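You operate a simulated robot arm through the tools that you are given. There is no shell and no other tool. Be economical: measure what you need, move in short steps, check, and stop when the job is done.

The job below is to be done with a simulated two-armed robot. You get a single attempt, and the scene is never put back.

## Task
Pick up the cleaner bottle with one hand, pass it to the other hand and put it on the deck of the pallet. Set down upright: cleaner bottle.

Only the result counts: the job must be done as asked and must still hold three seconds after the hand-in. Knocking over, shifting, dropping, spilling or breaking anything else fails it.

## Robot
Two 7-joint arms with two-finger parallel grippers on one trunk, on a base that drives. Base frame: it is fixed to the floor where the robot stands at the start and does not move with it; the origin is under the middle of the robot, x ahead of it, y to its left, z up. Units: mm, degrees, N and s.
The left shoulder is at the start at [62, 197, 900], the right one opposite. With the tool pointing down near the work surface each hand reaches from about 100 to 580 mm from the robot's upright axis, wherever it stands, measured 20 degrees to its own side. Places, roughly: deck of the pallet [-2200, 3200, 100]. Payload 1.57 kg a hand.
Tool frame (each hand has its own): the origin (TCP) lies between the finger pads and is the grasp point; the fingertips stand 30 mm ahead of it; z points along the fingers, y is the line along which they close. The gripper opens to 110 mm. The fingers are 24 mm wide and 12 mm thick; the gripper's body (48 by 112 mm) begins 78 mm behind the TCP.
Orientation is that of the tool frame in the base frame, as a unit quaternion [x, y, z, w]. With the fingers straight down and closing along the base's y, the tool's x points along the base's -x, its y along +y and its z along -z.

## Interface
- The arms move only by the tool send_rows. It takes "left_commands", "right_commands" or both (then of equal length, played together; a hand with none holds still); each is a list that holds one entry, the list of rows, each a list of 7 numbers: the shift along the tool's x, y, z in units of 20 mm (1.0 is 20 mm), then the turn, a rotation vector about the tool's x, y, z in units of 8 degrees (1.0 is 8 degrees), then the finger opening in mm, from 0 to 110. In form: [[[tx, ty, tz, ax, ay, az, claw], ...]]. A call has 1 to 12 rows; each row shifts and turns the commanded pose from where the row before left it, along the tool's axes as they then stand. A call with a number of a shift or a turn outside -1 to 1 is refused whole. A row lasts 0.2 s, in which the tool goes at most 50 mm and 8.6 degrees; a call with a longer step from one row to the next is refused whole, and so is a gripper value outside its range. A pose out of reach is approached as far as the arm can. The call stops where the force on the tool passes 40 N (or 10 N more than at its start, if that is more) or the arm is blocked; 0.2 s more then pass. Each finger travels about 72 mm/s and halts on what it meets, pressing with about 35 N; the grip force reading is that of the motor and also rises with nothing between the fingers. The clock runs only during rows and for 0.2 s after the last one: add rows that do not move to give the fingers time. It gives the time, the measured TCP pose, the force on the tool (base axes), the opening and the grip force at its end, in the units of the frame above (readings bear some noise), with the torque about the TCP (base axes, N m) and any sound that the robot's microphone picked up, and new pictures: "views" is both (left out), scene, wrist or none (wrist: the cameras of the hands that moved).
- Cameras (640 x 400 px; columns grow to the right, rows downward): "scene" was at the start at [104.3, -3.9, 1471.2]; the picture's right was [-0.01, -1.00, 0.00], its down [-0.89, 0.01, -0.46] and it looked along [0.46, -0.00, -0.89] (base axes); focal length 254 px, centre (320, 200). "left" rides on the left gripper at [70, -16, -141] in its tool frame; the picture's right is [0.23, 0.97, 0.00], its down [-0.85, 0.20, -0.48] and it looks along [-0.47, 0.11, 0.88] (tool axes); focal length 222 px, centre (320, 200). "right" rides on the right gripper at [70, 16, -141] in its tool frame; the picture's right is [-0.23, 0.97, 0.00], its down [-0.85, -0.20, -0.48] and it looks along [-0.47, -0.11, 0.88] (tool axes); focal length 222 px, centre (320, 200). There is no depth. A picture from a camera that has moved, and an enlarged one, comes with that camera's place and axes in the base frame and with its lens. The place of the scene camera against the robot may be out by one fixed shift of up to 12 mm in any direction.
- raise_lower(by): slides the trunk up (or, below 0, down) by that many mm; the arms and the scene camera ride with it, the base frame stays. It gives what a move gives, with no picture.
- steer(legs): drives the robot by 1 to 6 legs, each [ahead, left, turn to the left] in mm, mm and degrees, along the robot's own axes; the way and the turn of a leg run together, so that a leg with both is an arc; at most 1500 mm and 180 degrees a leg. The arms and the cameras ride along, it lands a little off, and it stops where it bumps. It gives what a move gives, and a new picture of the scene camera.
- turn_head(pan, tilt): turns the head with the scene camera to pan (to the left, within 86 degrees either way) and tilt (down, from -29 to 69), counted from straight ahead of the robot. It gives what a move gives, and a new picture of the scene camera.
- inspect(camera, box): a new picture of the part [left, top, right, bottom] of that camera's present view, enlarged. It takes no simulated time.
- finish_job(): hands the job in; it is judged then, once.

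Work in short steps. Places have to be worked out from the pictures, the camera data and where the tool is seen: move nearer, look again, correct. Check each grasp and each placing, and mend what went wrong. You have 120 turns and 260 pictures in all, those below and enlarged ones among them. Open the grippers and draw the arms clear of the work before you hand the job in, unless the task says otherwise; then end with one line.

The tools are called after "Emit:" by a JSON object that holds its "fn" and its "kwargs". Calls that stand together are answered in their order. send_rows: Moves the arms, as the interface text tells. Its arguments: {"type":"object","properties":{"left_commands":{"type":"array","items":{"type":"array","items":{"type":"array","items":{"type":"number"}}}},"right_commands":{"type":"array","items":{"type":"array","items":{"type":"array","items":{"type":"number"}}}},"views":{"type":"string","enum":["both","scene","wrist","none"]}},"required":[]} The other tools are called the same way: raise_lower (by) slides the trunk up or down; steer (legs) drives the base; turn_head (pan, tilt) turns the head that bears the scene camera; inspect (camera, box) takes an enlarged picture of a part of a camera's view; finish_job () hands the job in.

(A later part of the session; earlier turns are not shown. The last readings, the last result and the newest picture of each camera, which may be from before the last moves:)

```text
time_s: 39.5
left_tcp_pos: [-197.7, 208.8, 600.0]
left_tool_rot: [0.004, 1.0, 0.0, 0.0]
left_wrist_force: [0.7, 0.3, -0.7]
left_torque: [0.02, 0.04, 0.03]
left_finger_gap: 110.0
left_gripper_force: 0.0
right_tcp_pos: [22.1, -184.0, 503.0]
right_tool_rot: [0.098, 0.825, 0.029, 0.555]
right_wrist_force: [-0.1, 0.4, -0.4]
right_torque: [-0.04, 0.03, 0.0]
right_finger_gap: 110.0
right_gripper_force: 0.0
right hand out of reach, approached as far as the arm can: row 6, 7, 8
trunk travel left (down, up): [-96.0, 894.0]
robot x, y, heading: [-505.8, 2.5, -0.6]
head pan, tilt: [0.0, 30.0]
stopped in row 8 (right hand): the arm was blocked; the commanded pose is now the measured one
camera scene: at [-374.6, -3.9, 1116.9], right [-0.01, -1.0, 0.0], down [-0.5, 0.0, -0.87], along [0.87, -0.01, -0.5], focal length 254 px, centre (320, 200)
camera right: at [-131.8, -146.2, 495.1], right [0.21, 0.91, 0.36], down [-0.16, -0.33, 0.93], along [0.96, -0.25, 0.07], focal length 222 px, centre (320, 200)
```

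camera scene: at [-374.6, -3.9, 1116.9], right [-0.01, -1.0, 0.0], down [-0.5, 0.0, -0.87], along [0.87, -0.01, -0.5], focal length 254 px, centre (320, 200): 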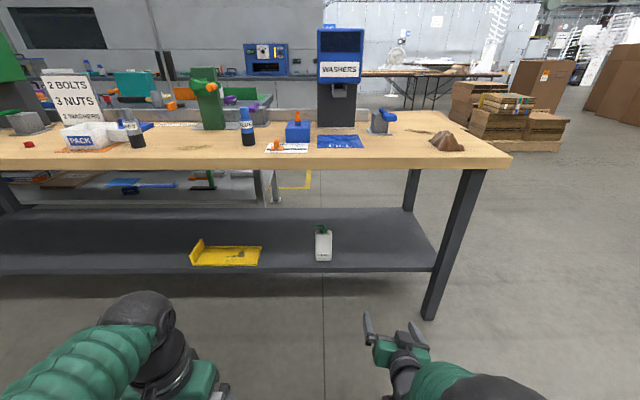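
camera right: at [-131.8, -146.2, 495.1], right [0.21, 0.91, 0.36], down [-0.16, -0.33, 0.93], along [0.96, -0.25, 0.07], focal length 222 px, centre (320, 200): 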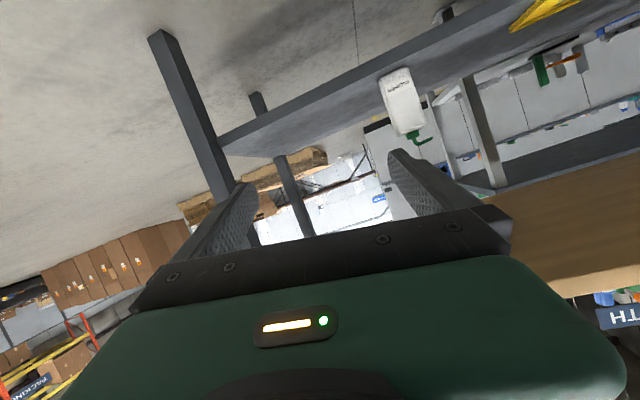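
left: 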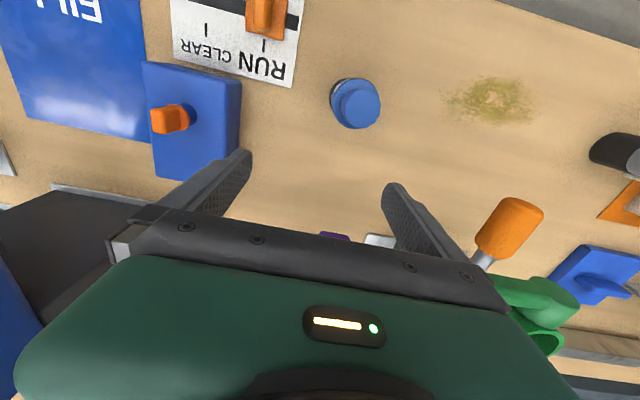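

The right hand stalled about 22° below horizontal with some roll, at the edge of its range. That pitch is enough, so I straighten the roll and lower the hand to grasp height to test the reach.

Emit:
{"fn": "send_rows", "kwargs": {"right_commands": [[[0, 0, 0, -0.2, 0.18, -0.7, 110], [0, 0, 0, -0.2, 0.18, -0.7, 110], [0.906, 0, 0.423, 0, 0, 0, 110], [0.906, 0, 0.423, 0, 0, 0, 110], [0.906, 0, 0.423, 0, 0, 0, 110], [0.906, 0, 0.423, 0, 0, 0, 110], [0, 0, 0, 0, 0, 0, 110]]]}}

```text
time_s: 41.1
left_tcp_pos: [-198.3, 209.4, 599.9]
left_tool_rot: [0.004, 1.0, 0.001, 0.0]
left_wrist_force: [1.0, -0.1, 0.5]
left_torque: [0.0, 0.0, -0.02]
left_finger_gap: 109.9
left_gripper_force: 0.1
right_tcp_pos: [22.5, -175.5, 420.6]
right_tool_rot: [-0.007, 0.844, 0.003, 0.536]
right_wrist_force: [0.5, -0.3, -0.6]
right_torque: [0.03, -0.03, -0.01]
right_finger_gap: 110.3
right_gripper_force: 0.1
trunk travel left (down, up): [-96.0, 894.0]
robot x, y, heading: [-506.1, 0.4, -0.5]
head pan, tilt: [0.0, 30.0]
camera scene: at [-374.3, -3.8, 1116.4], right [-0.01, -1.0, 0.0], down [-0.5, 0.0, -0.87], along [0.87, -0.01, -0.5], focal length 254 px, centre (320, 200)
camera right: at [-136.5, -161.9, 417.1], right [0.08, 0.98, 0.2], down [-0.07, -0.2, 0.98], along [0.99, -0.09, 0.05], focal length 222 px, centre (320, 200)
```

scene: 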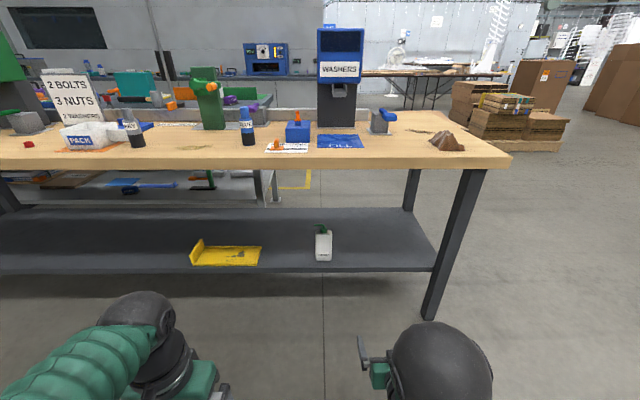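
right: 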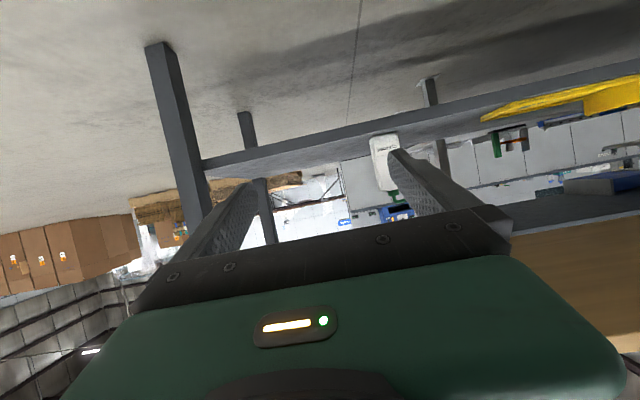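

The reach works: the right hand points 25° below horizontal with its closing axis along y. I drive forward and left to bring it in front of the bottle, still short of the shelf.

Emit:
{"fn": "steer", "kwargs": {"legs": [[0, 150, 0], [310, 0, 0]]}}

Emit:
{"fn": "send_rows", "kwargs": {"right_commands": [[[0, 0, 0, 0, 0, 0, 110]]], "views": "wrist"}}

```text
time_s: 44.1
left_tcp_pos: [116.0, 355.6, 598.0]
left_tool_rot: [0.002, 1.0, 0.0, 0.0]
left_wrist_force: [-0.6, -0.5, -0.1]
left_torque: [-0.01, -0.03, 0.02]
left_finger_gap: 110.2
left_gripper_force: 0.1
right_tcp_pos: [337.3, -29.0, 420.7]
right_tool_rot: [-0.007, 0.845, 0.004, 0.535]
right_wrist_force: [0.3, 0.3, 0.2]
right_torque: [-0.04, 0.03, -0.03]
right_finger_gap: 110.0
right_gripper_force: 0.1
trunk travel left (down, up): [-96.0, 894.0]
robot x, y, heading: [-191.6, 146.6, -0.5]
head pan, tilt: [0.0, 30.0]
camera scene: at [-59.4, 142.3, 1116.3], right [0.0, -1.0, 0.0], down [-0.5, 0.0, -0.87], along [0.87, 0.0, -0.5], focal length 254 px, centre (320, 200)
```

scene: 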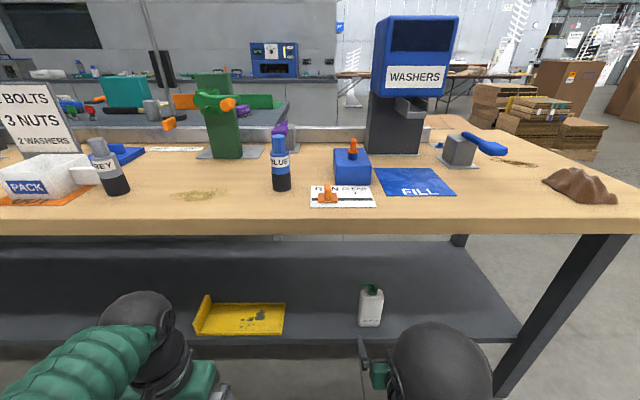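

```text
time_s: 44.5
left_tcp_pos: [116.9, 355.5, 600.5]
left_tool_rot: [0.002, 1.0, -0.001, 0.0]
left_wrist_force: [0.2, -0.6, 0.1]
left_torque: [-0.03, 0.0, -0.01]
left_finger_gap: 109.8
left_gripper_force: 0.0
right_tcp_pos: [336.9, -28.6, 421.4]
right_tool_rot: [-0.007, 0.844, 0.004, 0.536]
right_wrist_force: [-0.5, -0.9, 0.8]
right_torque: [0.03, 0.0, -0.01]
right_finger_gap: 110.0
right_gripper_force: 0.0
trunk travel left (down, up): [-96.0, 894.0]
robot x, y, heading: [-192.0, 147.6, -0.3]
head pan, tilt: [0.0, 30.0]
camera right: at [178.5, -15.3, 417.5], right [0.08, 0.98, 0.2], down [-0.07, -0.2, 0.98], along [0.99, -0.09, 0.05], focal length 222 px, centre (320, 200)
```

right: 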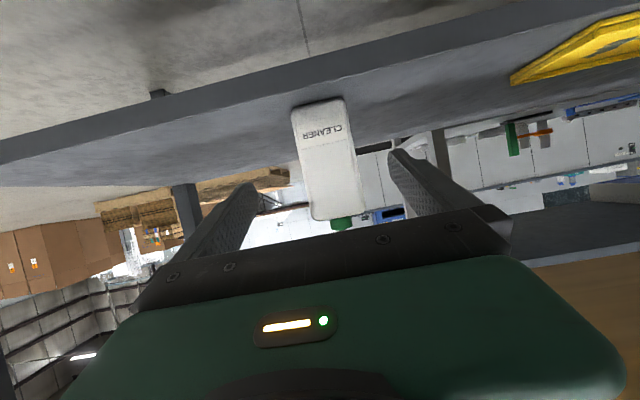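

Refined estimate: shelf z≈310, bottle front x≈475, centre y≈-22. I approach to x≈400, z≈370 and look again.

Emit:
{"fn": "send_rows", "kwargs": {"right_commands": [[[0.24, 0.08, 0.98, 0, 0, 0, 110], [0.24, 0.08, 0.98, 0, 0, 0, 110], [0.24, 0.08, 0.98, 0, 0, 0, 110], [0.24, 0.08, 0.98, 0, 0, 0, 110], [0, 0, 0, 0, 0, 0, 110]]]}}

Emit:
{"fn": "inspect", "kwargs": {"camera": "scene", "box": [320, 265, 440, 340]}}

```text
time_s: 45.7
left_tcp_pos: [116.5, 356.2, 598.2]
left_tool_rot: [0.002, 1.0, 0.0, 0.0]
left_wrist_force: [-0.1, 0.1, -0.1]
left_torque: [0.03, -0.01, 0.02]
left_finger_gap: 109.9
left_gripper_force: 0.0
right_tcp_pos: [400.7, -21.6, 370.3]
right_tool_rot: [-0.007, 0.844, 0.003, 0.536]
right_wrist_force: [0.0, 0.4, -0.4]
right_torque: [0.02, 0.01, -0.02]
right_finger_gap: 110.0
right_gripper_force: 0.1
trunk travel left (down, up): [-96.0, 894.0]
robot x, y, heading: [-191.6, 145.6, -0.5]
head pan, tilt: [0.0, 30.0]
camera scene: at [-59.2, 142.3, 1116.3], right [0.0, -1.0, 0.0], down [-0.5, 0.0, -0.87], along [0.87, 0.0, -0.5], focal length 254 px, centre (320, 200)
camera right: at [241.8, -7.8, 366.7], right [0.08, 0.98, 0.2], down [-0.07, -0.2, 0.98], along [0.99, -0.09, 0.05], focal length 222 px, centre (320, 200)
```

scene: 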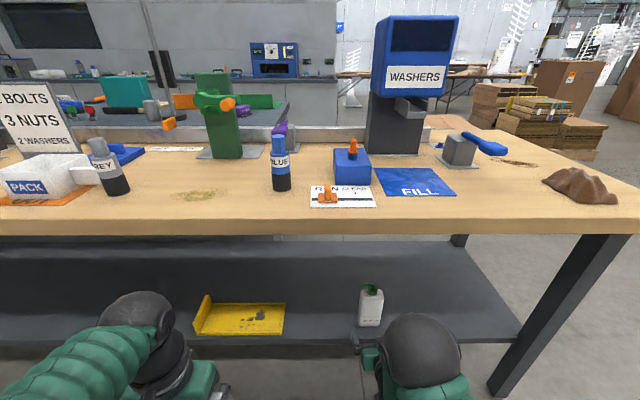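
right: 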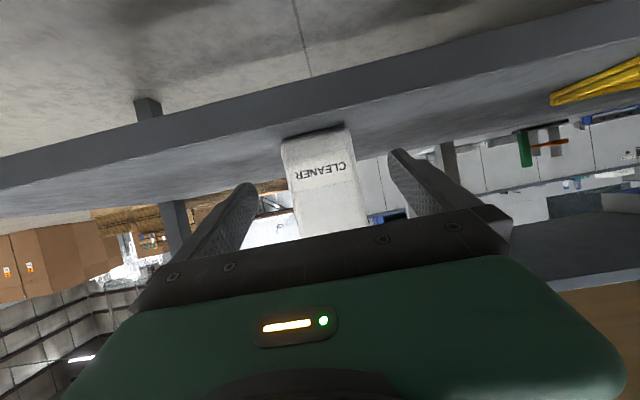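

```text
5.33 times, centred on (380, 302) of scene
camera zoom: at [-59.2, 142.3, 1116.3], right [0.0, -1.0, 0.0], down [-0.5, 0.0, -0.87], along [0.87, 0.0, -0.5], focal length 1357 px, centre (0, -347)
```

zoom: 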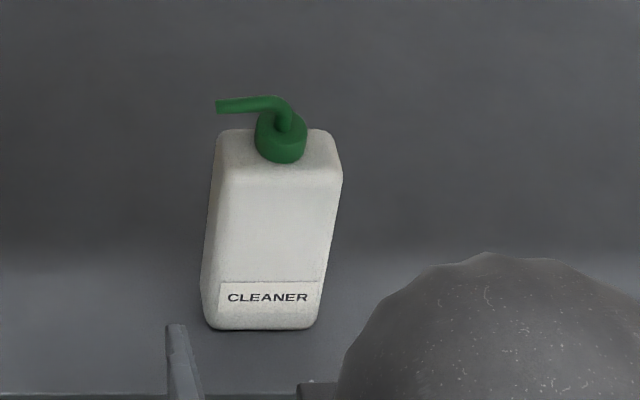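

The base is at about z≈306, the front face at x≈478 and the centre at y≈-20, lined up with the hand. I move in so the fingers straddle the lower body.

Emit:
{"fn": "send_rows", "kwargs": {"right_commands": [[[-0.19, 0.02, 0.88, 0, 0, 0, 110], [-0.19, 0.02, 0.88, 0, 0, 0, 110], [-0.19, 0.02, 0.88, 0, 0, 0, 110], [-0.19, 0.0, 0.88, 0, 0, 0, 110], [-0.19, 0, 0.88, 0, 0, 0, 110], [0, 0, 0, 0, 0, 0, 110]]]}}

Emit:
{"fn": "inspect", "kwargs": {"camera": "scene", "box": [320, 265, 440, 340]}}

```text
time_s: 47.1
left_tcp_pos: [116.9, 355.3, 599.8]
left_tool_rot: [0.003, 1.0, 0.0, 0.0]
left_wrist_force: [-1.1, 0.4, 0.5]
left_torque: [0.01, -0.02, -0.01]
left_finger_gap: 109.6
left_gripper_force: 0.0
right_tcp_pos: [488.8, -17.9, 348.4]
right_tool_rot: [-0.006, 0.844, 0.003, 0.536]
right_wrist_force: [0.4, 0.3, -0.8]
right_torque: [0.01, 0.01, -0.01]
right_finger_gap: 110.0
right_gripper_force: 0.0
trunk travel left (down, up): [-96.0, 894.0]
robot x, y, heading: [-187.9, 145.7, -0.2]
head pan, tilt: [0.0, 30.0]
camera scene: at [-59.0, 142.3, 1116.3], right [0.0, -1.0, 0.0], down [-0.5, 0.0, -0.87], along [0.87, 0.0, -0.5], focal length 254 px, centre (320, 200)
camera right: at [329.6, -4.5, 345.6], right [0.08, 0.98, 0.2], down [-0.07, -0.2, 0.98], along [0.99, -0.09, 0.05], focal length 222 px, centre (320, 200)
```

scene: 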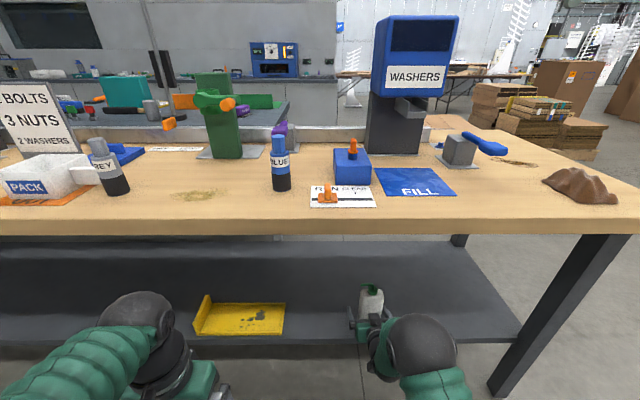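
right: 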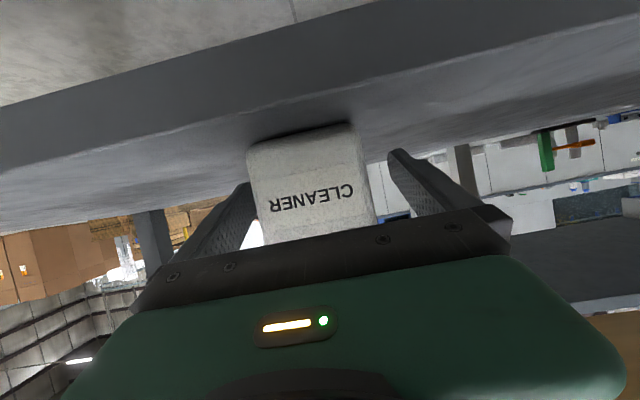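

```text
5.33 times, centred on (380, 302) of scene
camera zoom: at [-59.0, 142.3, 1116.3], right [0.0, -1.0, 0.0], down [-0.5, 0.0, -0.87], along [0.87, 0.0, -0.5], focal length 1357 px, centre (0, -347)
```

zoom: 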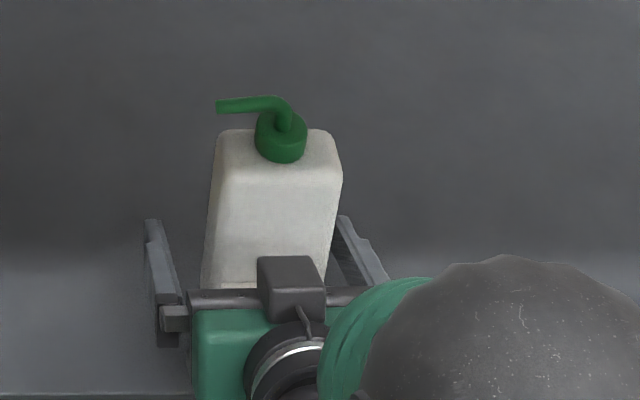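

The fingers straddle the lower body. The front face is at about x≈484, so I go 12 mm deeper with a small y correction and then close.

Emit:
{"fn": "send_rows", "kwargs": {"right_commands": [[[-0.25, -0.25, 0.54, 0, 0, 0, 110], [0, 0, 0, 0, 0, 0, 110], [0, 0, 0, 0, 0, 0, 90], [0, 0, 0, 0, 0, 0, 80], [0, 0, 0, 0, 0, 0, 70], [0, 0, 0, 0, 0, 0, 60], [0, 0, 0, 0, 0, 0, 60]]]}}

```text
time_s: 48.7
left_tcp_pos: [116.3, 354.5, 600.6]
left_tool_rot: [0.002, 1.0, -0.001, 0.0]
left_wrist_force: [0.0, -0.2, 0.0]
left_torque: [-0.04, -0.01, -0.04]
left_finger_gap: 109.8
left_gripper_force: 0.0
right_tcp_pos: [498.9, -23.6, 349.6]
right_tool_rot: [-0.007, 0.844, 0.004, 0.536]
right_wrist_force: [-0.9, 2.0, -0.8]
right_torque: [0.05, 0.03, -0.05]
right_finger_gap: 71.8
right_gripper_force: 35.1
trunk travel left (down, up): [-96.0, 894.0]
robot x, y, heading: [-189.7, 146.0, -0.7]
head pan, tilt: [0.0, 30.0]
camera scene: at [-59.0, 142.5, 1116.3], right [0.0, -1.0, 0.0], down [-0.5, 0.0, -0.87], along [0.87, 0.0, -0.5], focal length 254 px, centre (320, 200)
camera right: at [340.5, -9.2, 345.5], right [0.08, 0.98, 0.2], down [-0.07, -0.2, 0.98], along [0.99, -0.09, 0.05], focal length 222 px, centre (320, 200)
```

scene: 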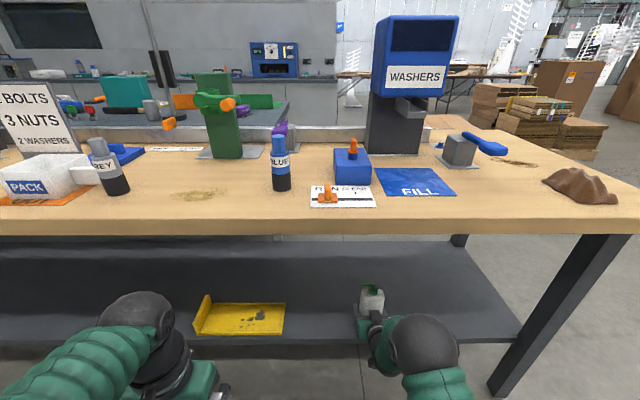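
right: 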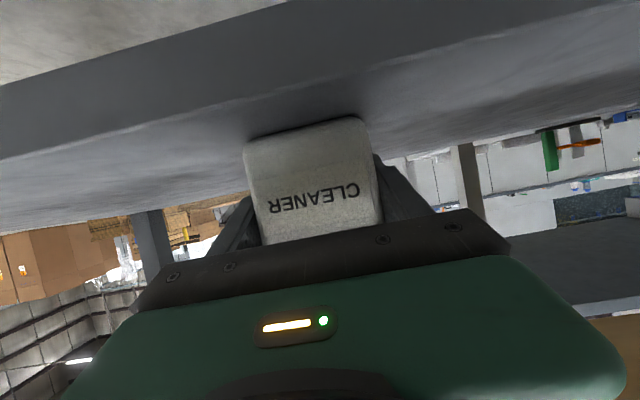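

The grip is firm: 71.8 mm gap at 35 N. I lift 45 mm.

Emit:
{"fn": "send_rows", "kwargs": {"right_commands": [[[-0.35, 0, -0.17, 0, 0, 0, 55], [-0.68, 0, -0.32, 0, 0, 0, 55], [-0.68, 0, -0.32, 0, 0, 0, 55], [-0.35, 0, -0.17, 0, 0, 0, 55], [0, 0, 0, 0, 0, 0, 55]]]}}

```text
time_s: 49.9
left_tcp_pos: [115.6, 355.2, 599.9]
left_tool_rot: [0.002, 1.0, -0.001, 0.001]
left_wrist_force: [0.4, 0.8, 0.1]
left_torque: [-0.04, -0.03, 0.0]
left_finger_gap: 110.0
left_gripper_force: 0.1
right_tcp_pos: [499.4, -22.7, 395.8]
right_tool_rot: [-0.007, 0.844, 0.004, 0.536]
right_wrist_force: [-1.2, 0.0, -5.0]
right_torque: [0.0, -0.11, 0.01]
right_finger_gap: 72.0
right_gripper_force: 35.2
trunk travel left (down, up): [-96.0, 894.0]
robot x, y, heading: [-187.5, 146.7, -0.4]
head pan, tilt: [0.0, 30.0]
camera scene: at [-58.3, 142.0, 1116.2], right [0.0, -1.0, 0.0], down [-0.5, 0.0, -0.86], along [0.86, 0.0, -0.5], focal length 254 px, centre (320, 200)
camera right: at [340.9, -9.9, 392.0], right [0.08, 0.98, 0.2], down [-0.06, -0.2, 0.98], along [0.99, -0.09, 0.05], focal length 222 px, centre (320, 200)
```

scene: 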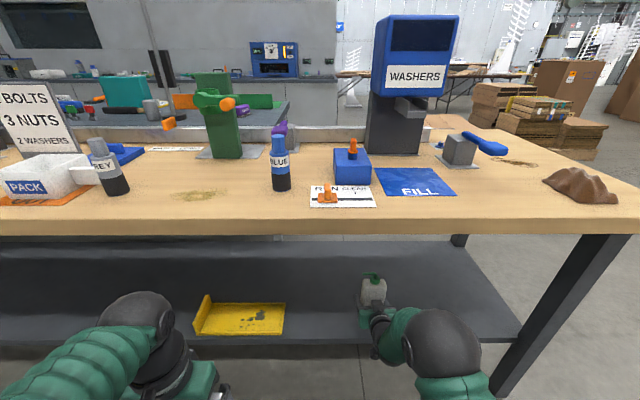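
right: 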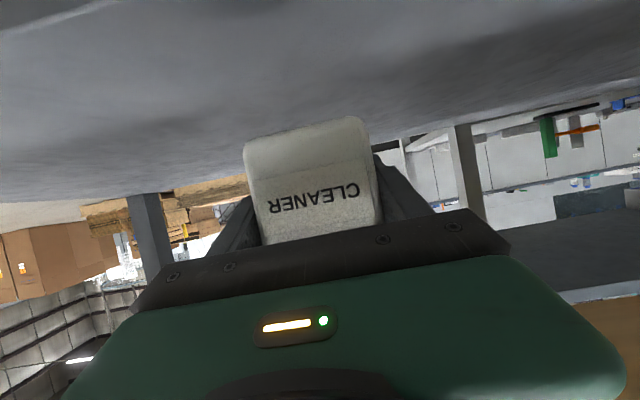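

The bottle is lifted and weighs about 0.5 kg. I back straight out into the open.

Emit:
{"fn": "steer", "kwargs": {"legs": [[-600, 0, 0]]}}

Emit:
{"fn": "turn_head", "kwargs": {"pan": -10, "tilt": 55}}

Emit:
{"fn": "inspect", "kwargs": {"camera": "scene", "box": [260, 80, 420, 180]}}

```text
time_s: 53.4
left_tcp_pos: [-494.0, 358.4, 599.1]
left_tool_rot: [0.003, 1.0, -0.001, 0.001]
left_wrist_force: [0.6, -0.4, -0.5]
left_torque: [0.0, 0.0, 0.03]
left_finger_gap: 110.0
left_gripper_force: 0.0
right_tcp_pos: [-111.6, -20.7, 395.5]
right_tool_rot: [-0.008, 0.844, 0.005, 0.536]
right_wrist_force: [-0.3, -1.3, -5.0]
right_torque: [-0.03, -0.12, 0.0]
right_finger_gap: 71.8
right_gripper_force: 34.7
trunk travel left (down, up): [-96.0, 894.0]
robot x, y, heading: [-797.6, 149.1, -0.3]
head pan, tilt: [0.0, 30.0]
camera scene: at [-669.0, 144.7, 1116.2], right [0.0, -1.0, 0.0], down [-0.5, 0.0, -0.86], along [0.86, 0.0, -0.5], focal length 254 px, centre (320, 200)
```

scene: 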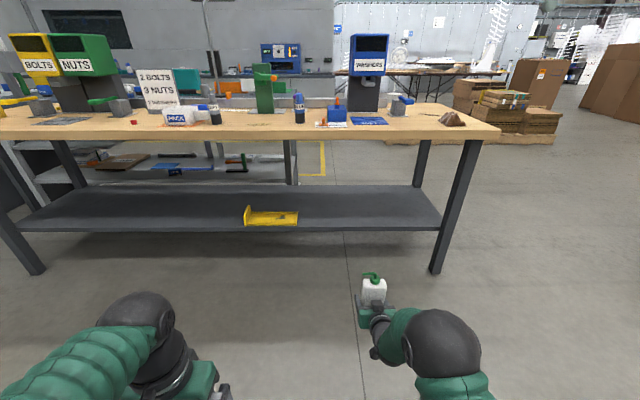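

```text
time_s: 54.3
left_tcp_pos: [-496.1, 357.2, 600.1]
left_tool_rot: [0.003, 1.0, 0.0, 0.0]
left_wrist_force: [-0.1, -0.6, -0.1]
left_torque: [0.01, 0.02, 0.01]
left_finger_gap: 109.9
left_gripper_force: 0.1
right_tcp_pos: [-111.3, -20.8, 396.2]
right_tool_rot: [-0.007, 0.844, 0.003, 0.536]
right_wrist_force: [-0.1, 0.1, -4.1]
right_torque: [-0.01, -0.12, 0.01]
right_finger_gap: 71.5
right_gripper_force: 35.3
trunk travel left (down, up): [-96.0, 894.0]
robot x, y, heading: [-801.4, 150.9, -0.1]
head pan, tilt: [-10.0, 55.0]
camera scene: at [-688.3, 132.3, 1080.3], right [-0.18, -0.98, 0.0], down [-0.81, 0.15, -0.57], along [0.56, -0.1, -0.82], focal length 254 px, centre (320, 200)
```

scene: 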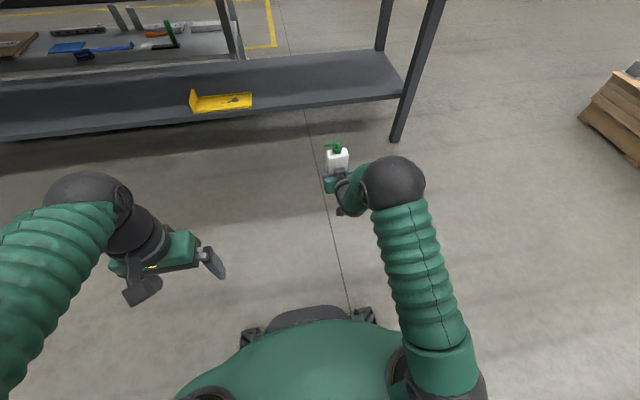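

```text
4.00 times, centred on (340, 130) of scene
camera zoom: at [-688.3, 132.3, 1080.3], right [-0.18, -0.98, 0.0], down [-0.81, 0.15, -0.57], along [0.56, -0.1, -0.82], focal length 1018 px, centre (240, 480)
```

zoom: 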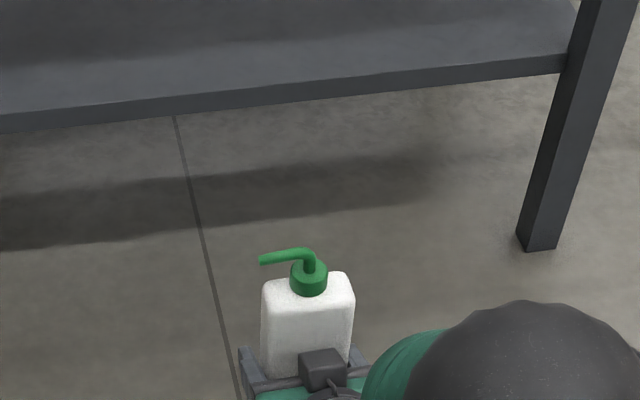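

The bottle is upright in the right hand and in the open. I swing it towards the robot's centre while yawing the hand 60° to the left, ready for the left hand to take it from above.

Emit:
{"fn": "send_rows", "kwargs": {"right_commands": [[[0.361, 0.5, -0.769, -0.566, 0, -0.266, 55], [0.342, 0.57, -0.729, -0.566, 0, -0.266, 55], [0.319, 0.64, -0.679, -0.566, 0, -0.266, 55], [0.293, 0.705, -0.624, -0.566, 0, -0.266, 55], [0.268, 0.76, -0.57, -0.566, 0, -0.266, 55], [0.238, 0.81, -0.507, -0.566, 0, -0.266, 55], [0.206, 0.86, -0.439, -0.566, 0, -0.266, 55], [0.174, 0.895, -0.371, -0.566, 0, -0.266, 55], [0.14, 0.93, -0.299, -0.566, 0, -0.266, 55], [0.104, 0.955, -0.222, -0.566, 0, -0.266, 55], [0.07, 0.975, -0.149, -0.566, 0, -0.266, 55], [0.034, 0.985, -0.072, -0.566, 0, -0.266, 55]]]}}

```text
time_s: 56.9
left_tcp_pos: [-495.2, 358.2, 599.7]
left_tool_rot: [0.003, 1.0, 0.0, 0.0]
left_wrist_force: [0.6, 0.0, -0.6]
left_torque: [0.0, 0.01, -0.03]
left_finger_gap: 109.8
left_gripper_force: 0.0
right_tcp_pos: [-319.8, 96.8, 395.7]
right_tool_rot: [-0.43, 0.727, 0.273, 0.462]
right_wrist_force: [0.1, 0.4, -5.7]
right_torque: [0.11, -0.03, 0.01]
right_finger_gap: 72.1
right_gripper_force: 34.4
trunk travel left (down, up): [-96.0, 894.0]
robot x, y, heading: [-800.0, 148.0, -0.4]
head pan, tilt: [-10.0, 55.0]
camera scene: at [-688.9, 132.1, 1080.3], right [-0.18, -0.98, 0.0], down [-0.81, 0.15, -0.57], along [0.56, -0.1, -0.82], focal length 254 px, centre (320, 200)
camera right: at [-410.0, -33.8, 391.9], right [-0.81, 0.56, 0.2], down [0.14, -0.16, 0.98], along [0.58, 0.82, 0.05], focal length 222 px, centre (320, 200)
```

scene: 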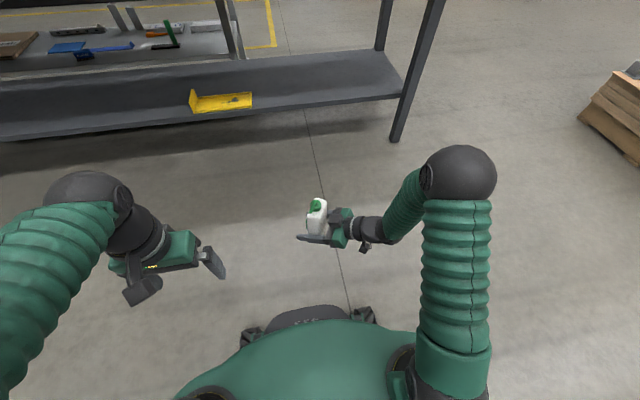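
right: 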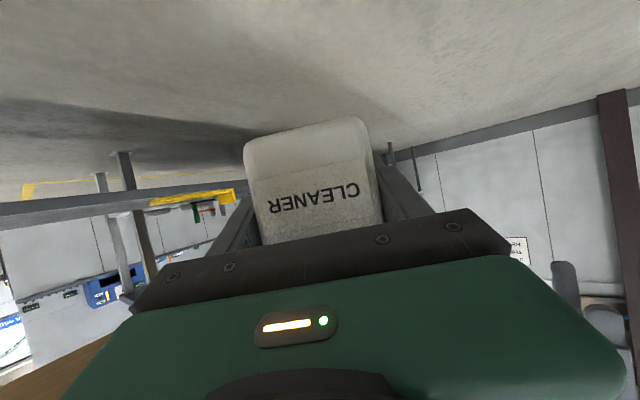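

The handover pose is good: bottle centre at about (-316, 103), base z≈352, body top ≈500. I bring the left hand over it, staying high.

Emit:
{"fn": "send_rows", "kwargs": {"left_commands": [[[-0.7, -1, -0.5, 0, 0, 0, 110], [-0.7, -1, -0.5, 0, 0, 0, 110], [-0.7, -1, -0.5, 0, 0, 0, 110], [-0.7, -1, -0.5, 0, 0, 0, 110], [-0.7, -1, 0, 0, 0, 0, 110], [-0.7, -1, 0, 0, 0, 0, 110], [-0.7, -1, 0, 0, 0, 0, 110], [-0.7, -1, 0, 0, 0, 0, 110], [-0.7, -1, 0, 0, 0, 0, 110], [-0.7, -0.8, 0, 0, 0, 0, 110], [-0.7, -0.7, 0, 0, 0, 0, 110], [0, 0, 0, 0, 0, 0, 110]]]}}

Emit:
{"fn": "inspect", "kwargs": {"camera": "scene", "box": [240, 130, 400, 270]}}

```text
time_s: 59.5
left_tcp_pos: [-342.9, 145.9, 639.6]
left_tool_rot: [0.002, 1.0, 0.0, 0.0]
left_wrist_force: [-0.6, 0.1, 0.9]
left_torque: [0.03, 0.02, 0.03]
left_finger_gap: 110.3
left_gripper_force: 0.0
right_tcp_pos: [-318.0, 96.4, 394.0]
right_tool_rot: [-0.428, 0.728, 0.271, 0.461]
right_wrist_force: [-0.5, 0.5, -4.9]
right_torque: [0.11, -0.03, 0.0]
right_finger_gap: 72.1
right_gripper_force: 35.2
trunk travel left (down, up): [-96.0, 894.0]
robot x, y, heading: [-800.4, 149.5, -0.5]
head pan, tilt: [-10.0, 55.0]
camera scene: at [-688.2, 131.4, 1080.2], right [-0.18, -0.98, 0.0], down [-0.81, 0.15, -0.57], along [0.56, -0.1, -0.82], focal length 254 px, centre (320, 200)
camera left: at [-412.2, 130.3, 780.0], right [-0.22, 0.97, 0.0], down [0.86, 0.2, 0.48], along [0.47, 0.11, -0.88], focal length 222 px, centre (320, 200)
```

scene: 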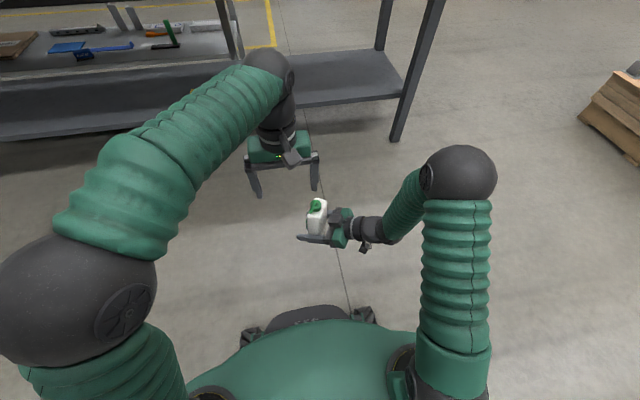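
left: 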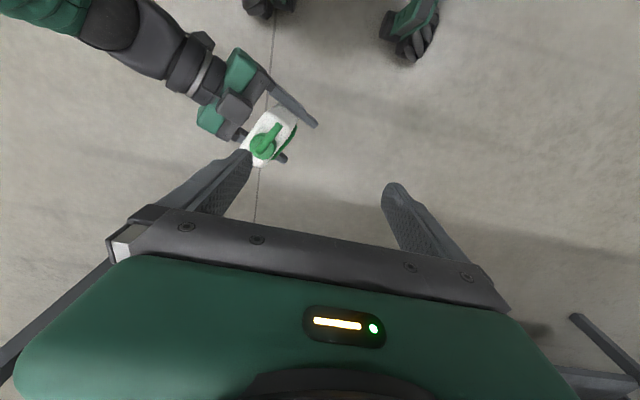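

```text
2.86 times, centred on (320, 200) of scene
camera zoom: at [-688.2, 131.4, 1080.2], right [-0.18, -0.98, 0.0], down [-0.81, 0.15, -0.57], along [0.56, -0.1, -0.82], focal length 727 px, centre (320, 200)
```

zoom: 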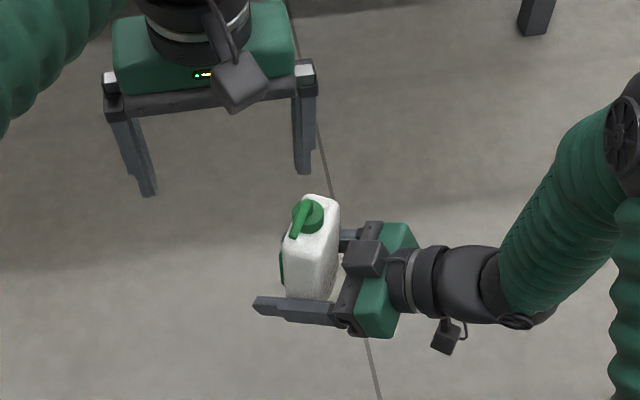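

Both cameras agree that the cap is at about (-322, 80, 520), so the bottle sits about 17 mm nearer the right palm than I thought. A front/back grasp from above would hit the right palm. Instead the left hand will come from the opposite side, pitched down 45° and closing across the bottle's width. I clear the left hand to the side and yaw the right hand to about 87°.

Emit:
{"fn": "send_rows", "kwargs": {"left_commands": [[[0, 1, 0, 0, 0, 0, 110], [0, 1, 0, 0, 0, 0, 110], [0, 1, 0, 0, 0, 0, 110], [0, 1, 0, 0, 0, 0, 110], [0, 1, 0, 0, 0, 0, 110], [0, 1, 0, 0, 0, 0, 110], [0, 1, 0, 0, 0, 0, 110], [0, 1, 0, 0, 0, 0, 110], [0, 0.6, 0, 0, 0, 0, 110]]], "right_commands": [[[0, 0, 0, -0.566, 0, -0.266, 55], [0, 0, 0, -0.566, 0, -0.266, 55], [0, 0, 0, -0.566, 0, -0.266, 55], [0, 0, 0, -0.566, 0, -0.266, 55], [0, 0, 0, -0.566, 0, -0.266, 55], [0, 0, 0, 0, 0, 0, 55], [0, 0, 0, 0, 0, 0, 55], [0, 0, 0, 0, 0, 0, 55], [0, 0, 0, 0, 0, 0, 55]]], "views": "none"}}

Emit:
{"fn": "send_rows", "kwargs": {"left_commands": [[[0, 0, 0, 0, 0, 1, 110], [0, 0, 0, 0, 0, 1, 110], [0, 0, 0, 0, 0, 1, 110], [0, 0, 0, 0, 0, 1, 110], [0, 0, 0, 0, 0, 1, 110], [0, 0, 0, 0, 0, 1, 110], [0, 0, 0, 0, 0, 1, 110], [0, 0, 0, 0, 0, 1, 110], [0, 0, 0, 0, 0, 1, 110], [0, 0, 0, 0, 0, 1, 110], [0, 0, 0, 0, 0, 1, 110]]], "views": "scene"}}

```text
time_s: 61.5
left_tcp_pos: [-341.6, 320.4, 640.0]
left_tool_rot: [0.003, 1.0, 0.0, 0.0]
left_wrist_force: [-0.1, 0.2, -0.6]
left_torque: [0.0, -0.02, -0.04]
left_finger_gap: 110.1
left_gripper_force: 0.2
right_tcp_pos: [-318.6, 94.9, 396.6]
right_tool_rot: [-0.576, 0.618, 0.365, 0.392]
right_wrist_force: [-0.2, -0.1, -4.5]
right_torque: [0.1, -0.01, -0.03]
right_finger_gap: 71.6
right_gripper_force: 34.9
trunk travel left (down, up): [-96.0, 894.0]
robot x, y, heading: [-799.3, 146.9, -0.3]
head pan, tilt: [-10.0, 55.0]
```

```text
time_s: 63.9
left_tcp_pos: [-341.1, 318.8, 640.0]
left_tool_rot: [0.697, 0.717, 0.0, 0.0]
left_wrist_force: [0.0, 0.5, -0.4]
left_torque: [-0.04, 0.02, -0.02]
left_finger_gap: 110.0
left_gripper_force: 0.1
right_tcp_pos: [-317.0, 95.5, 395.7]
right_tool_rot: [-0.576, 0.617, 0.365, 0.392]
right_wrist_force: [-0.3, 0.3, -4.5]
right_torque: [0.08, 0.0, 0.04]
right_finger_gap: 72.1
right_gripper_force: 35.0
trunk travel left (down, up): [-96.0, 894.0]
robot x, y, heading: [-801.5, 151.8, -0.3]
head pan, tilt: [-10.0, 55.0]
camera scene: at [-688.1, 132.0, 1080.2], right [-0.18, -0.98, 0.0], down [-0.81, 0.15, -0.57], along [0.56, -0.1, -0.82], focal length 254 px, centre (320, 200)
```

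scene: 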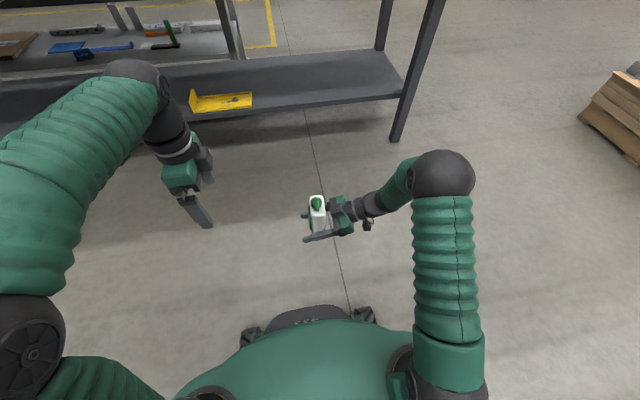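

The left yaw went fine. I add 5.6° of yaw so the two hands oppose each other, then pitch the left hand 45° towards the bottle.

Emit:
{"fn": "send_rows", "kwargs": {"left_commands": [[[0, 0, 0, 0, 0, 0.7, 110], [0, 0, 0, 0, -1, 0, 110], [0, 0, 0, 0, -1, 0, 110], [0, 0, 0, 0, -1, 0, 110], [0, 0, 0, 0, -1, 0, 110], [0, 0, 0, 0, -1, 0, 110], [0, 0, 0, 0, -0.6, 0, 110], [0, 0, 0, 0, 0, 0, 110]]]}}

Emit:
{"fn": "inspect", "kwargs": {"camera": "scene", "box": [270, 170, 370, 260]}}

```text
time_s: 65.7
left_tcp_pos: [-342.0, 318.6, 640.4]
left_tool_rot: [0.676, 0.631, -0.279, 0.262]
left_wrist_force: [-0.4, 0.2, 0.2]
left_torque: [-0.01, -0.02, 0.0]
left_finger_gap: 110.0
left_gripper_force: 0.0
right_tcp_pos: [-317.4, 95.2, 396.1]
right_tool_rot: [-0.575, 0.619, 0.364, 0.393]
right_wrist_force: [-0.5, 0.3, -5.1]
right_torque: [0.1, 0.0, 0.02]
right_finger_gap: 71.7
right_gripper_force: 35.3
trunk travel left (down, up): [-96.0, 894.0]
robot x, y, heading: [-800.3, 148.0, -0.3]
head pan, tilt: [-10.0, 55.0]
camera scene: at [-688.0, 132.5, 1080.2], right [-0.18, -0.98, 0.0], down [-0.81, 0.15, -0.57], along [0.56, -0.1, -0.82], focal length 254 px, centre (320, 200)
camera left: at [-347.6, 469.0, 690.4], right [0.98, 0.09, -0.16], down [0.18, -0.28, 0.94], along [0.04, -0.96, -0.29], focal length 222 px, centre (320, 200)
```

scene: 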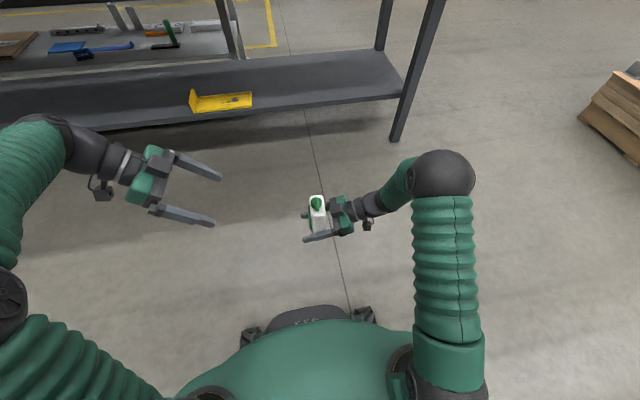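
left: 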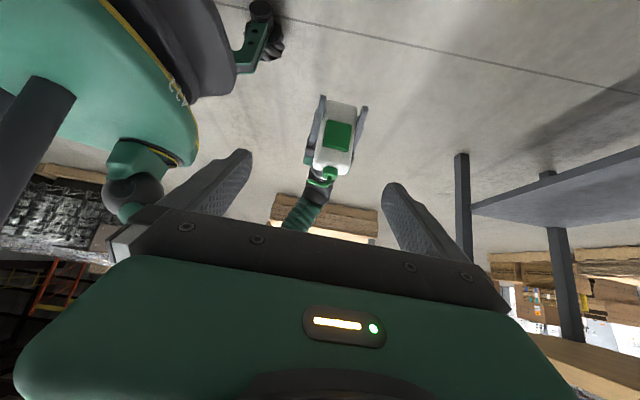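

```text
4.44 times, centred on (320, 215) of scene
camera zoom: at [-688.0, 132.5, 1080.2], right [-0.18, -0.98, 0.0], down [-0.81, 0.15, -0.57], along [0.56, -0.1, -0.82], focal length 1131 px, centre (320, 133)
```

zoom: 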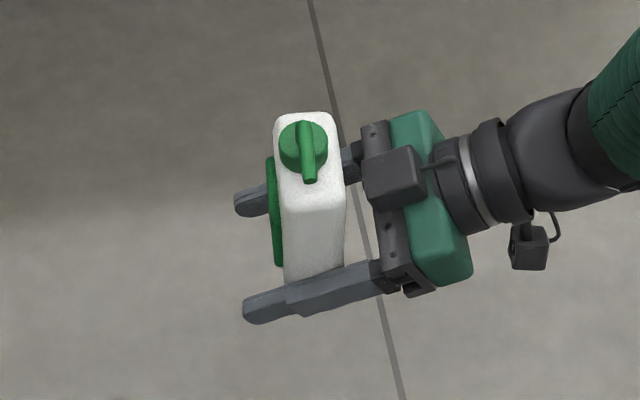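

I zoom into the left wrist view to get the bottle's top and bottom heights relative to the left tool.

Emit:
{"fn": "inspect", "kwargs": {"camera": "left", "box": [270, 80, 398, 200]}}

```text
3.33 times, centred on (334, 140) of left
camera zoom: at [-347.6, 469.0, 690.4], right [0.98, 0.09, -0.16], down [0.18, -0.28, 0.94], along [0.04, -0.96, -0.29], focal length 740 px, centre (273, 400)
```

zoom: 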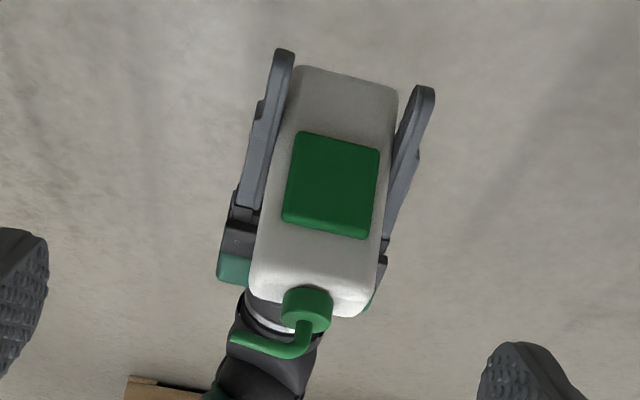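

The body spans z≈365–507 at x≈-320, with centre y≈78. My left grasp target is TCP (-320, 80, 478). I first go to a standoff 120 mm back along the tool axis.

Emit:
{"fn": "send_rows", "kwargs": {"left_commands": [[[-0.294, 0.214, 0.9, 0, 0, 0, 110], [-0.294, 0.214, 0.9, 0, 0, 0, 110], [-0.294, 0.214, 0.9, 0, 0, 0, 110], [-0.294, 0.214, 0.9, 0, 0, 0, 110], [-0.294, 0.214, 0.9, 0, 0, 0, 110], [-0.294, 0.214, 0.9, 0, 0, 0, 110], [-0.294, 0.214, 0.9, 0, 0, 0, 110], [-0.294, 0.214, 0.9, 0, 0, 0, 110], [-0.294, 0.214, 0.9, 0, 0, 0, 110], [0, 0, 0, 0, 0, 0, 110]]]}}

Emit:
{"fn": "inspect", "kwargs": {"camera": "left", "box": [220, 60, 460, 260]}}

```text
time_s: 67.9
left_tcp_pos: [-313.4, 164.7, 563.3]
left_tool_rot: [0.675, 0.632, -0.278, 0.26]
left_wrist_force: [0.2, 0.2, -0.8]
left_torque: [0.0, 0.03, 0.01]
left_finger_gap: 110.0
left_gripper_force: 0.1
right_tcp_pos: [-318.5, 94.9, 395.1]
right_tool_rot: [-0.576, 0.617, 0.365, 0.392]
right_wrist_force: [-0.3, 0.2, -5.1]
right_torque: [0.1, -0.02, 0.0]
right_finger_gap: 72.0
right_gripper_force: 35.5
trunk travel left (down, up): [-96.0, 894.0]
robot x, y, heading: [-798.7, 151.7, -0.3]
head pan, tilt: [-10.0, 55.0]
camera scene: at [-687.8, 132.0, 1080.2], right [-0.18, -0.98, 0.0], down [-0.81, 0.15, -0.57], along [0.56, -0.1, -0.82], focal length 254 px, centre (320, 200)
camera left: at [-319.6, 314.4, 613.7], right [0.98, 0.1, -0.16], down [0.18, -0.28, 0.94], along [0.04, -0.95, -0.29], focal length 222 px, centre (320, 200)
```

scene: 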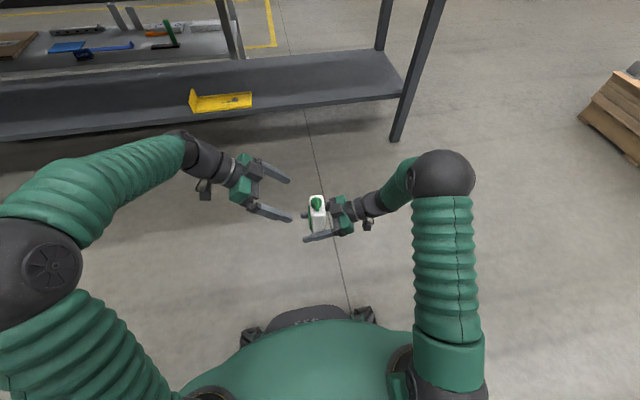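
left: 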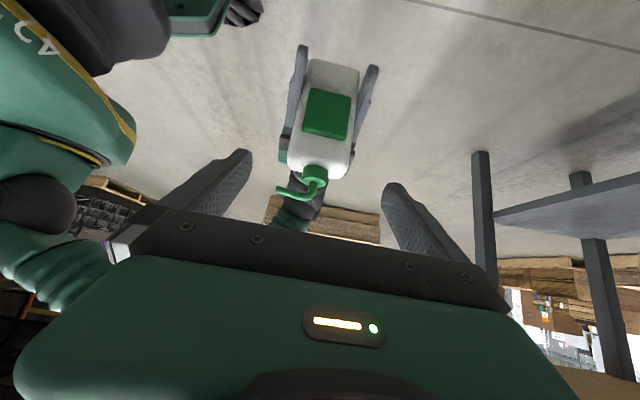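

```text
2.00 times, centred on (340, 160) of left
camera zoom: at [-319.6, 314.4, 613.7], right [0.98, 0.1, -0.16], down [0.18, -0.28, 0.94], along [0.04, -0.95, -0.29], focal length 444 px, centre (280, 280)
```

zoom: 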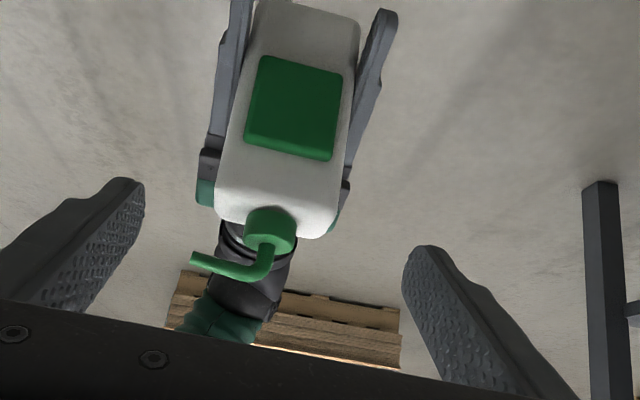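

The estimates hold: body top z≈508, x≈-318. I advance 120 mm along the tool axis and look before closing.

Emit:
{"fn": "send_rows", "kwargs": {"left_commands": [[[0, 0, 0.9, 0, 0, 0, 110], [0, 0, 0.9, 0, 0, 0, 110], [0, 0, 0.9, 0, 0, 0, 110], [0, 0, 0.9, 0, 0, 0, 110], [0, 0, 0.9, 0, 0, 0, 110], [0, 0, 0.9, 0, 0, 0, 110], [0, 0, 0.6, 0, 0, 0, 110], [0, 0, 0, 0, 0, 0, 110]]]}}

Emit:
{"fn": "inspect", "kwargs": {"camera": "scene", "box": [250, 160, 390, 260]}}

```text
time_s: 69.7
left_tcp_pos: [-318.7, 80.4, 475.8]
left_tool_rot: [0.675, 0.632, -0.278, 0.261]
left_wrist_force: [0.3, 0.7, -0.6]
left_torque: [-0.01, -0.01, 0.01]
left_finger_gap: 110.2
left_gripper_force: 0.1
right_tcp_pos: [-318.3, 96.3, 396.0]
right_tool_rot: [-0.576, 0.617, 0.365, 0.392]
right_wrist_force: [-0.3, 0.4, -4.9]
right_torque: [0.13, 0.03, -0.02]
right_finger_gap: 71.6
right_gripper_force: 34.8
trunk travel left (down, up): [-96.0, 894.0]
robot x, y, heading: [-800.4, 147.8, -0.3]
head pan, tilt: [-10.0, 55.0]
camera scene: at [-687.7, 131.8, 1080.1], right [-0.18, -0.98, 0.0], down [-0.81, 0.15, -0.57], along [0.56, -0.1, -0.82], focal length 254 px, centre (320, 200)
camera left: at [-324.6, 230.5, 527.4], right [0.98, 0.09, -0.16], down [0.18, -0.28, 0.94], along [0.04, -0.95, -0.3], focal length 222 px, centre (320, 200)
```

scene: 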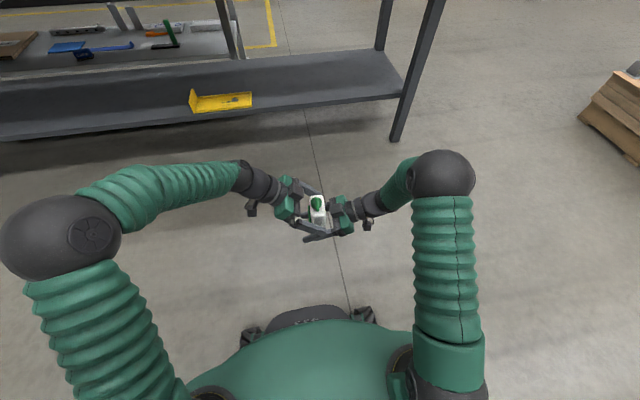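
left: 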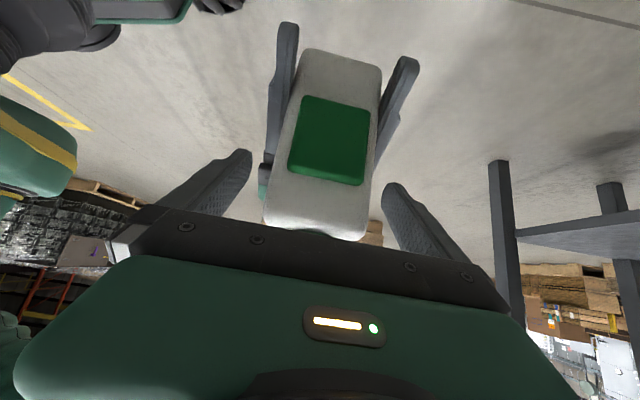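

```text
4.00 times, centred on (320, 210) of scene
camera zoom: at [-687.7, 131.8, 1080.1], right [-0.18, -0.98, 0.0], down [-0.81, 0.15, -0.57], along [0.56, -0.1, -0.82], focal length 1018 px, centre (320, 160)
```

zoom: 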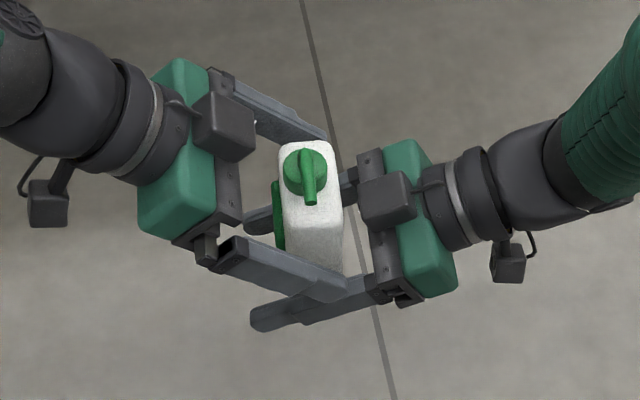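

The fingers straddle the upper body, clear of the cap, nozzle and right hand. I close the left hand.

Emit:
{"fn": "send_rows", "kwargs": {"left_commands": [[[0, 0, 0, 0, 0, 0, 95], [0, 0, 0, 0, 0, 0, 85], [0, 0, 0, 0, 0, 0, 75], [0, 0, 0, 0, 0, 0, 65], [0, 0, 0, 0, 0, 0, 55], [0, 0, 0, 0, 0, 0, 55]]]}}

Emit:
{"fn": "inspect", "kwargs": {"camera": "scene", "box": [250, 160, 390, 260]}}

```text
time_s: 71.1
left_tcp_pos: [-317.3, 81.7, 477.1]
left_tool_rot: [0.676, 0.631, -0.278, 0.26]
left_wrist_force: [-1.8, 0.8, 0.9]
left_torque: [-0.02, 0.09, -0.2]
left_finger_gap: 71.8
left_gripper_force: 34.8
right_tcp_pos: [-318.1, 95.0, 395.1]
right_tool_rot: [-0.576, 0.617, 0.365, 0.392]
right_wrist_force: [2.2, -1.6, -5.9]
right_torque: [0.18, 0.08, 0.19]
right_finger_gap: 72.1
right_gripper_force: 35.3
trunk travel left (down, up): [-96.0, 894.0]
robot x, y, heading: [-796.2, 151.6, -0.1]
head pan, tilt: [-10.0, 55.0]
camera scene: at [-687.7, 131.8, 1080.1], right [-0.18, -0.98, 0.0], down [-0.81, 0.15, -0.57], along [0.56, -0.1, -0.82], focal length 254 px, centre (320, 200)
camera left: at [-324.6, 230.6, 527.6], right [0.98, 0.09, -0.16], down [0.18, -0.28, 0.94], along [0.04, -0.95, -0.29], focal length 222 px, centre (320, 200)
```

scene: 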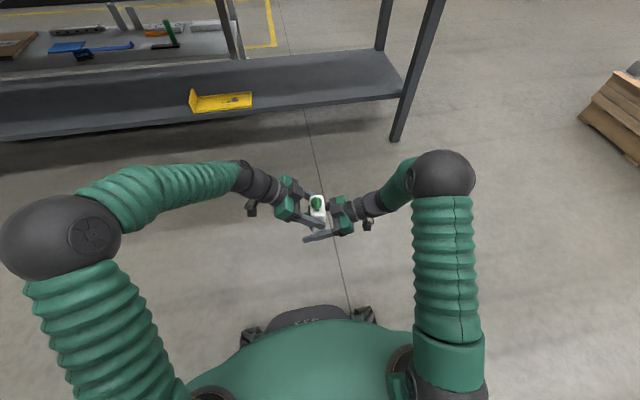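
left: 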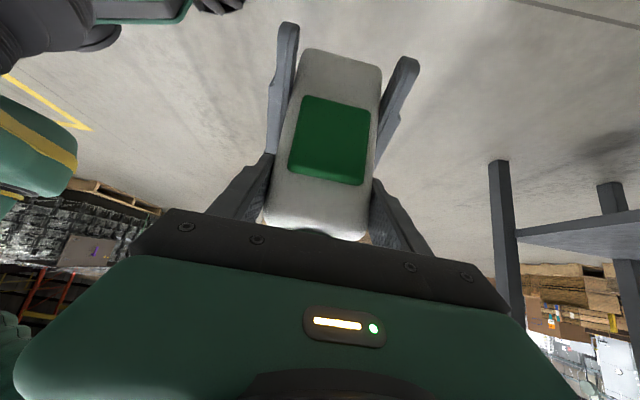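

```text
4.00 times, centred on (320, 210) of scene
camera zoom: at [-687.7, 131.8, 1080.1], right [-0.18, -0.98, 0.0], down [-0.81, 0.15, -0.57], along [0.56, -0.1, -0.82], focal length 1018 px, centre (320, 160)
```

zoom: 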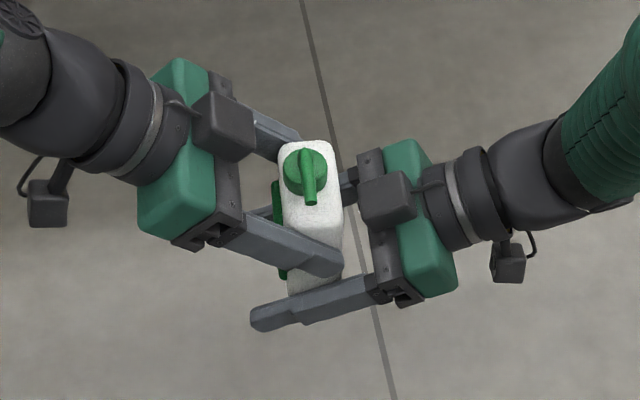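

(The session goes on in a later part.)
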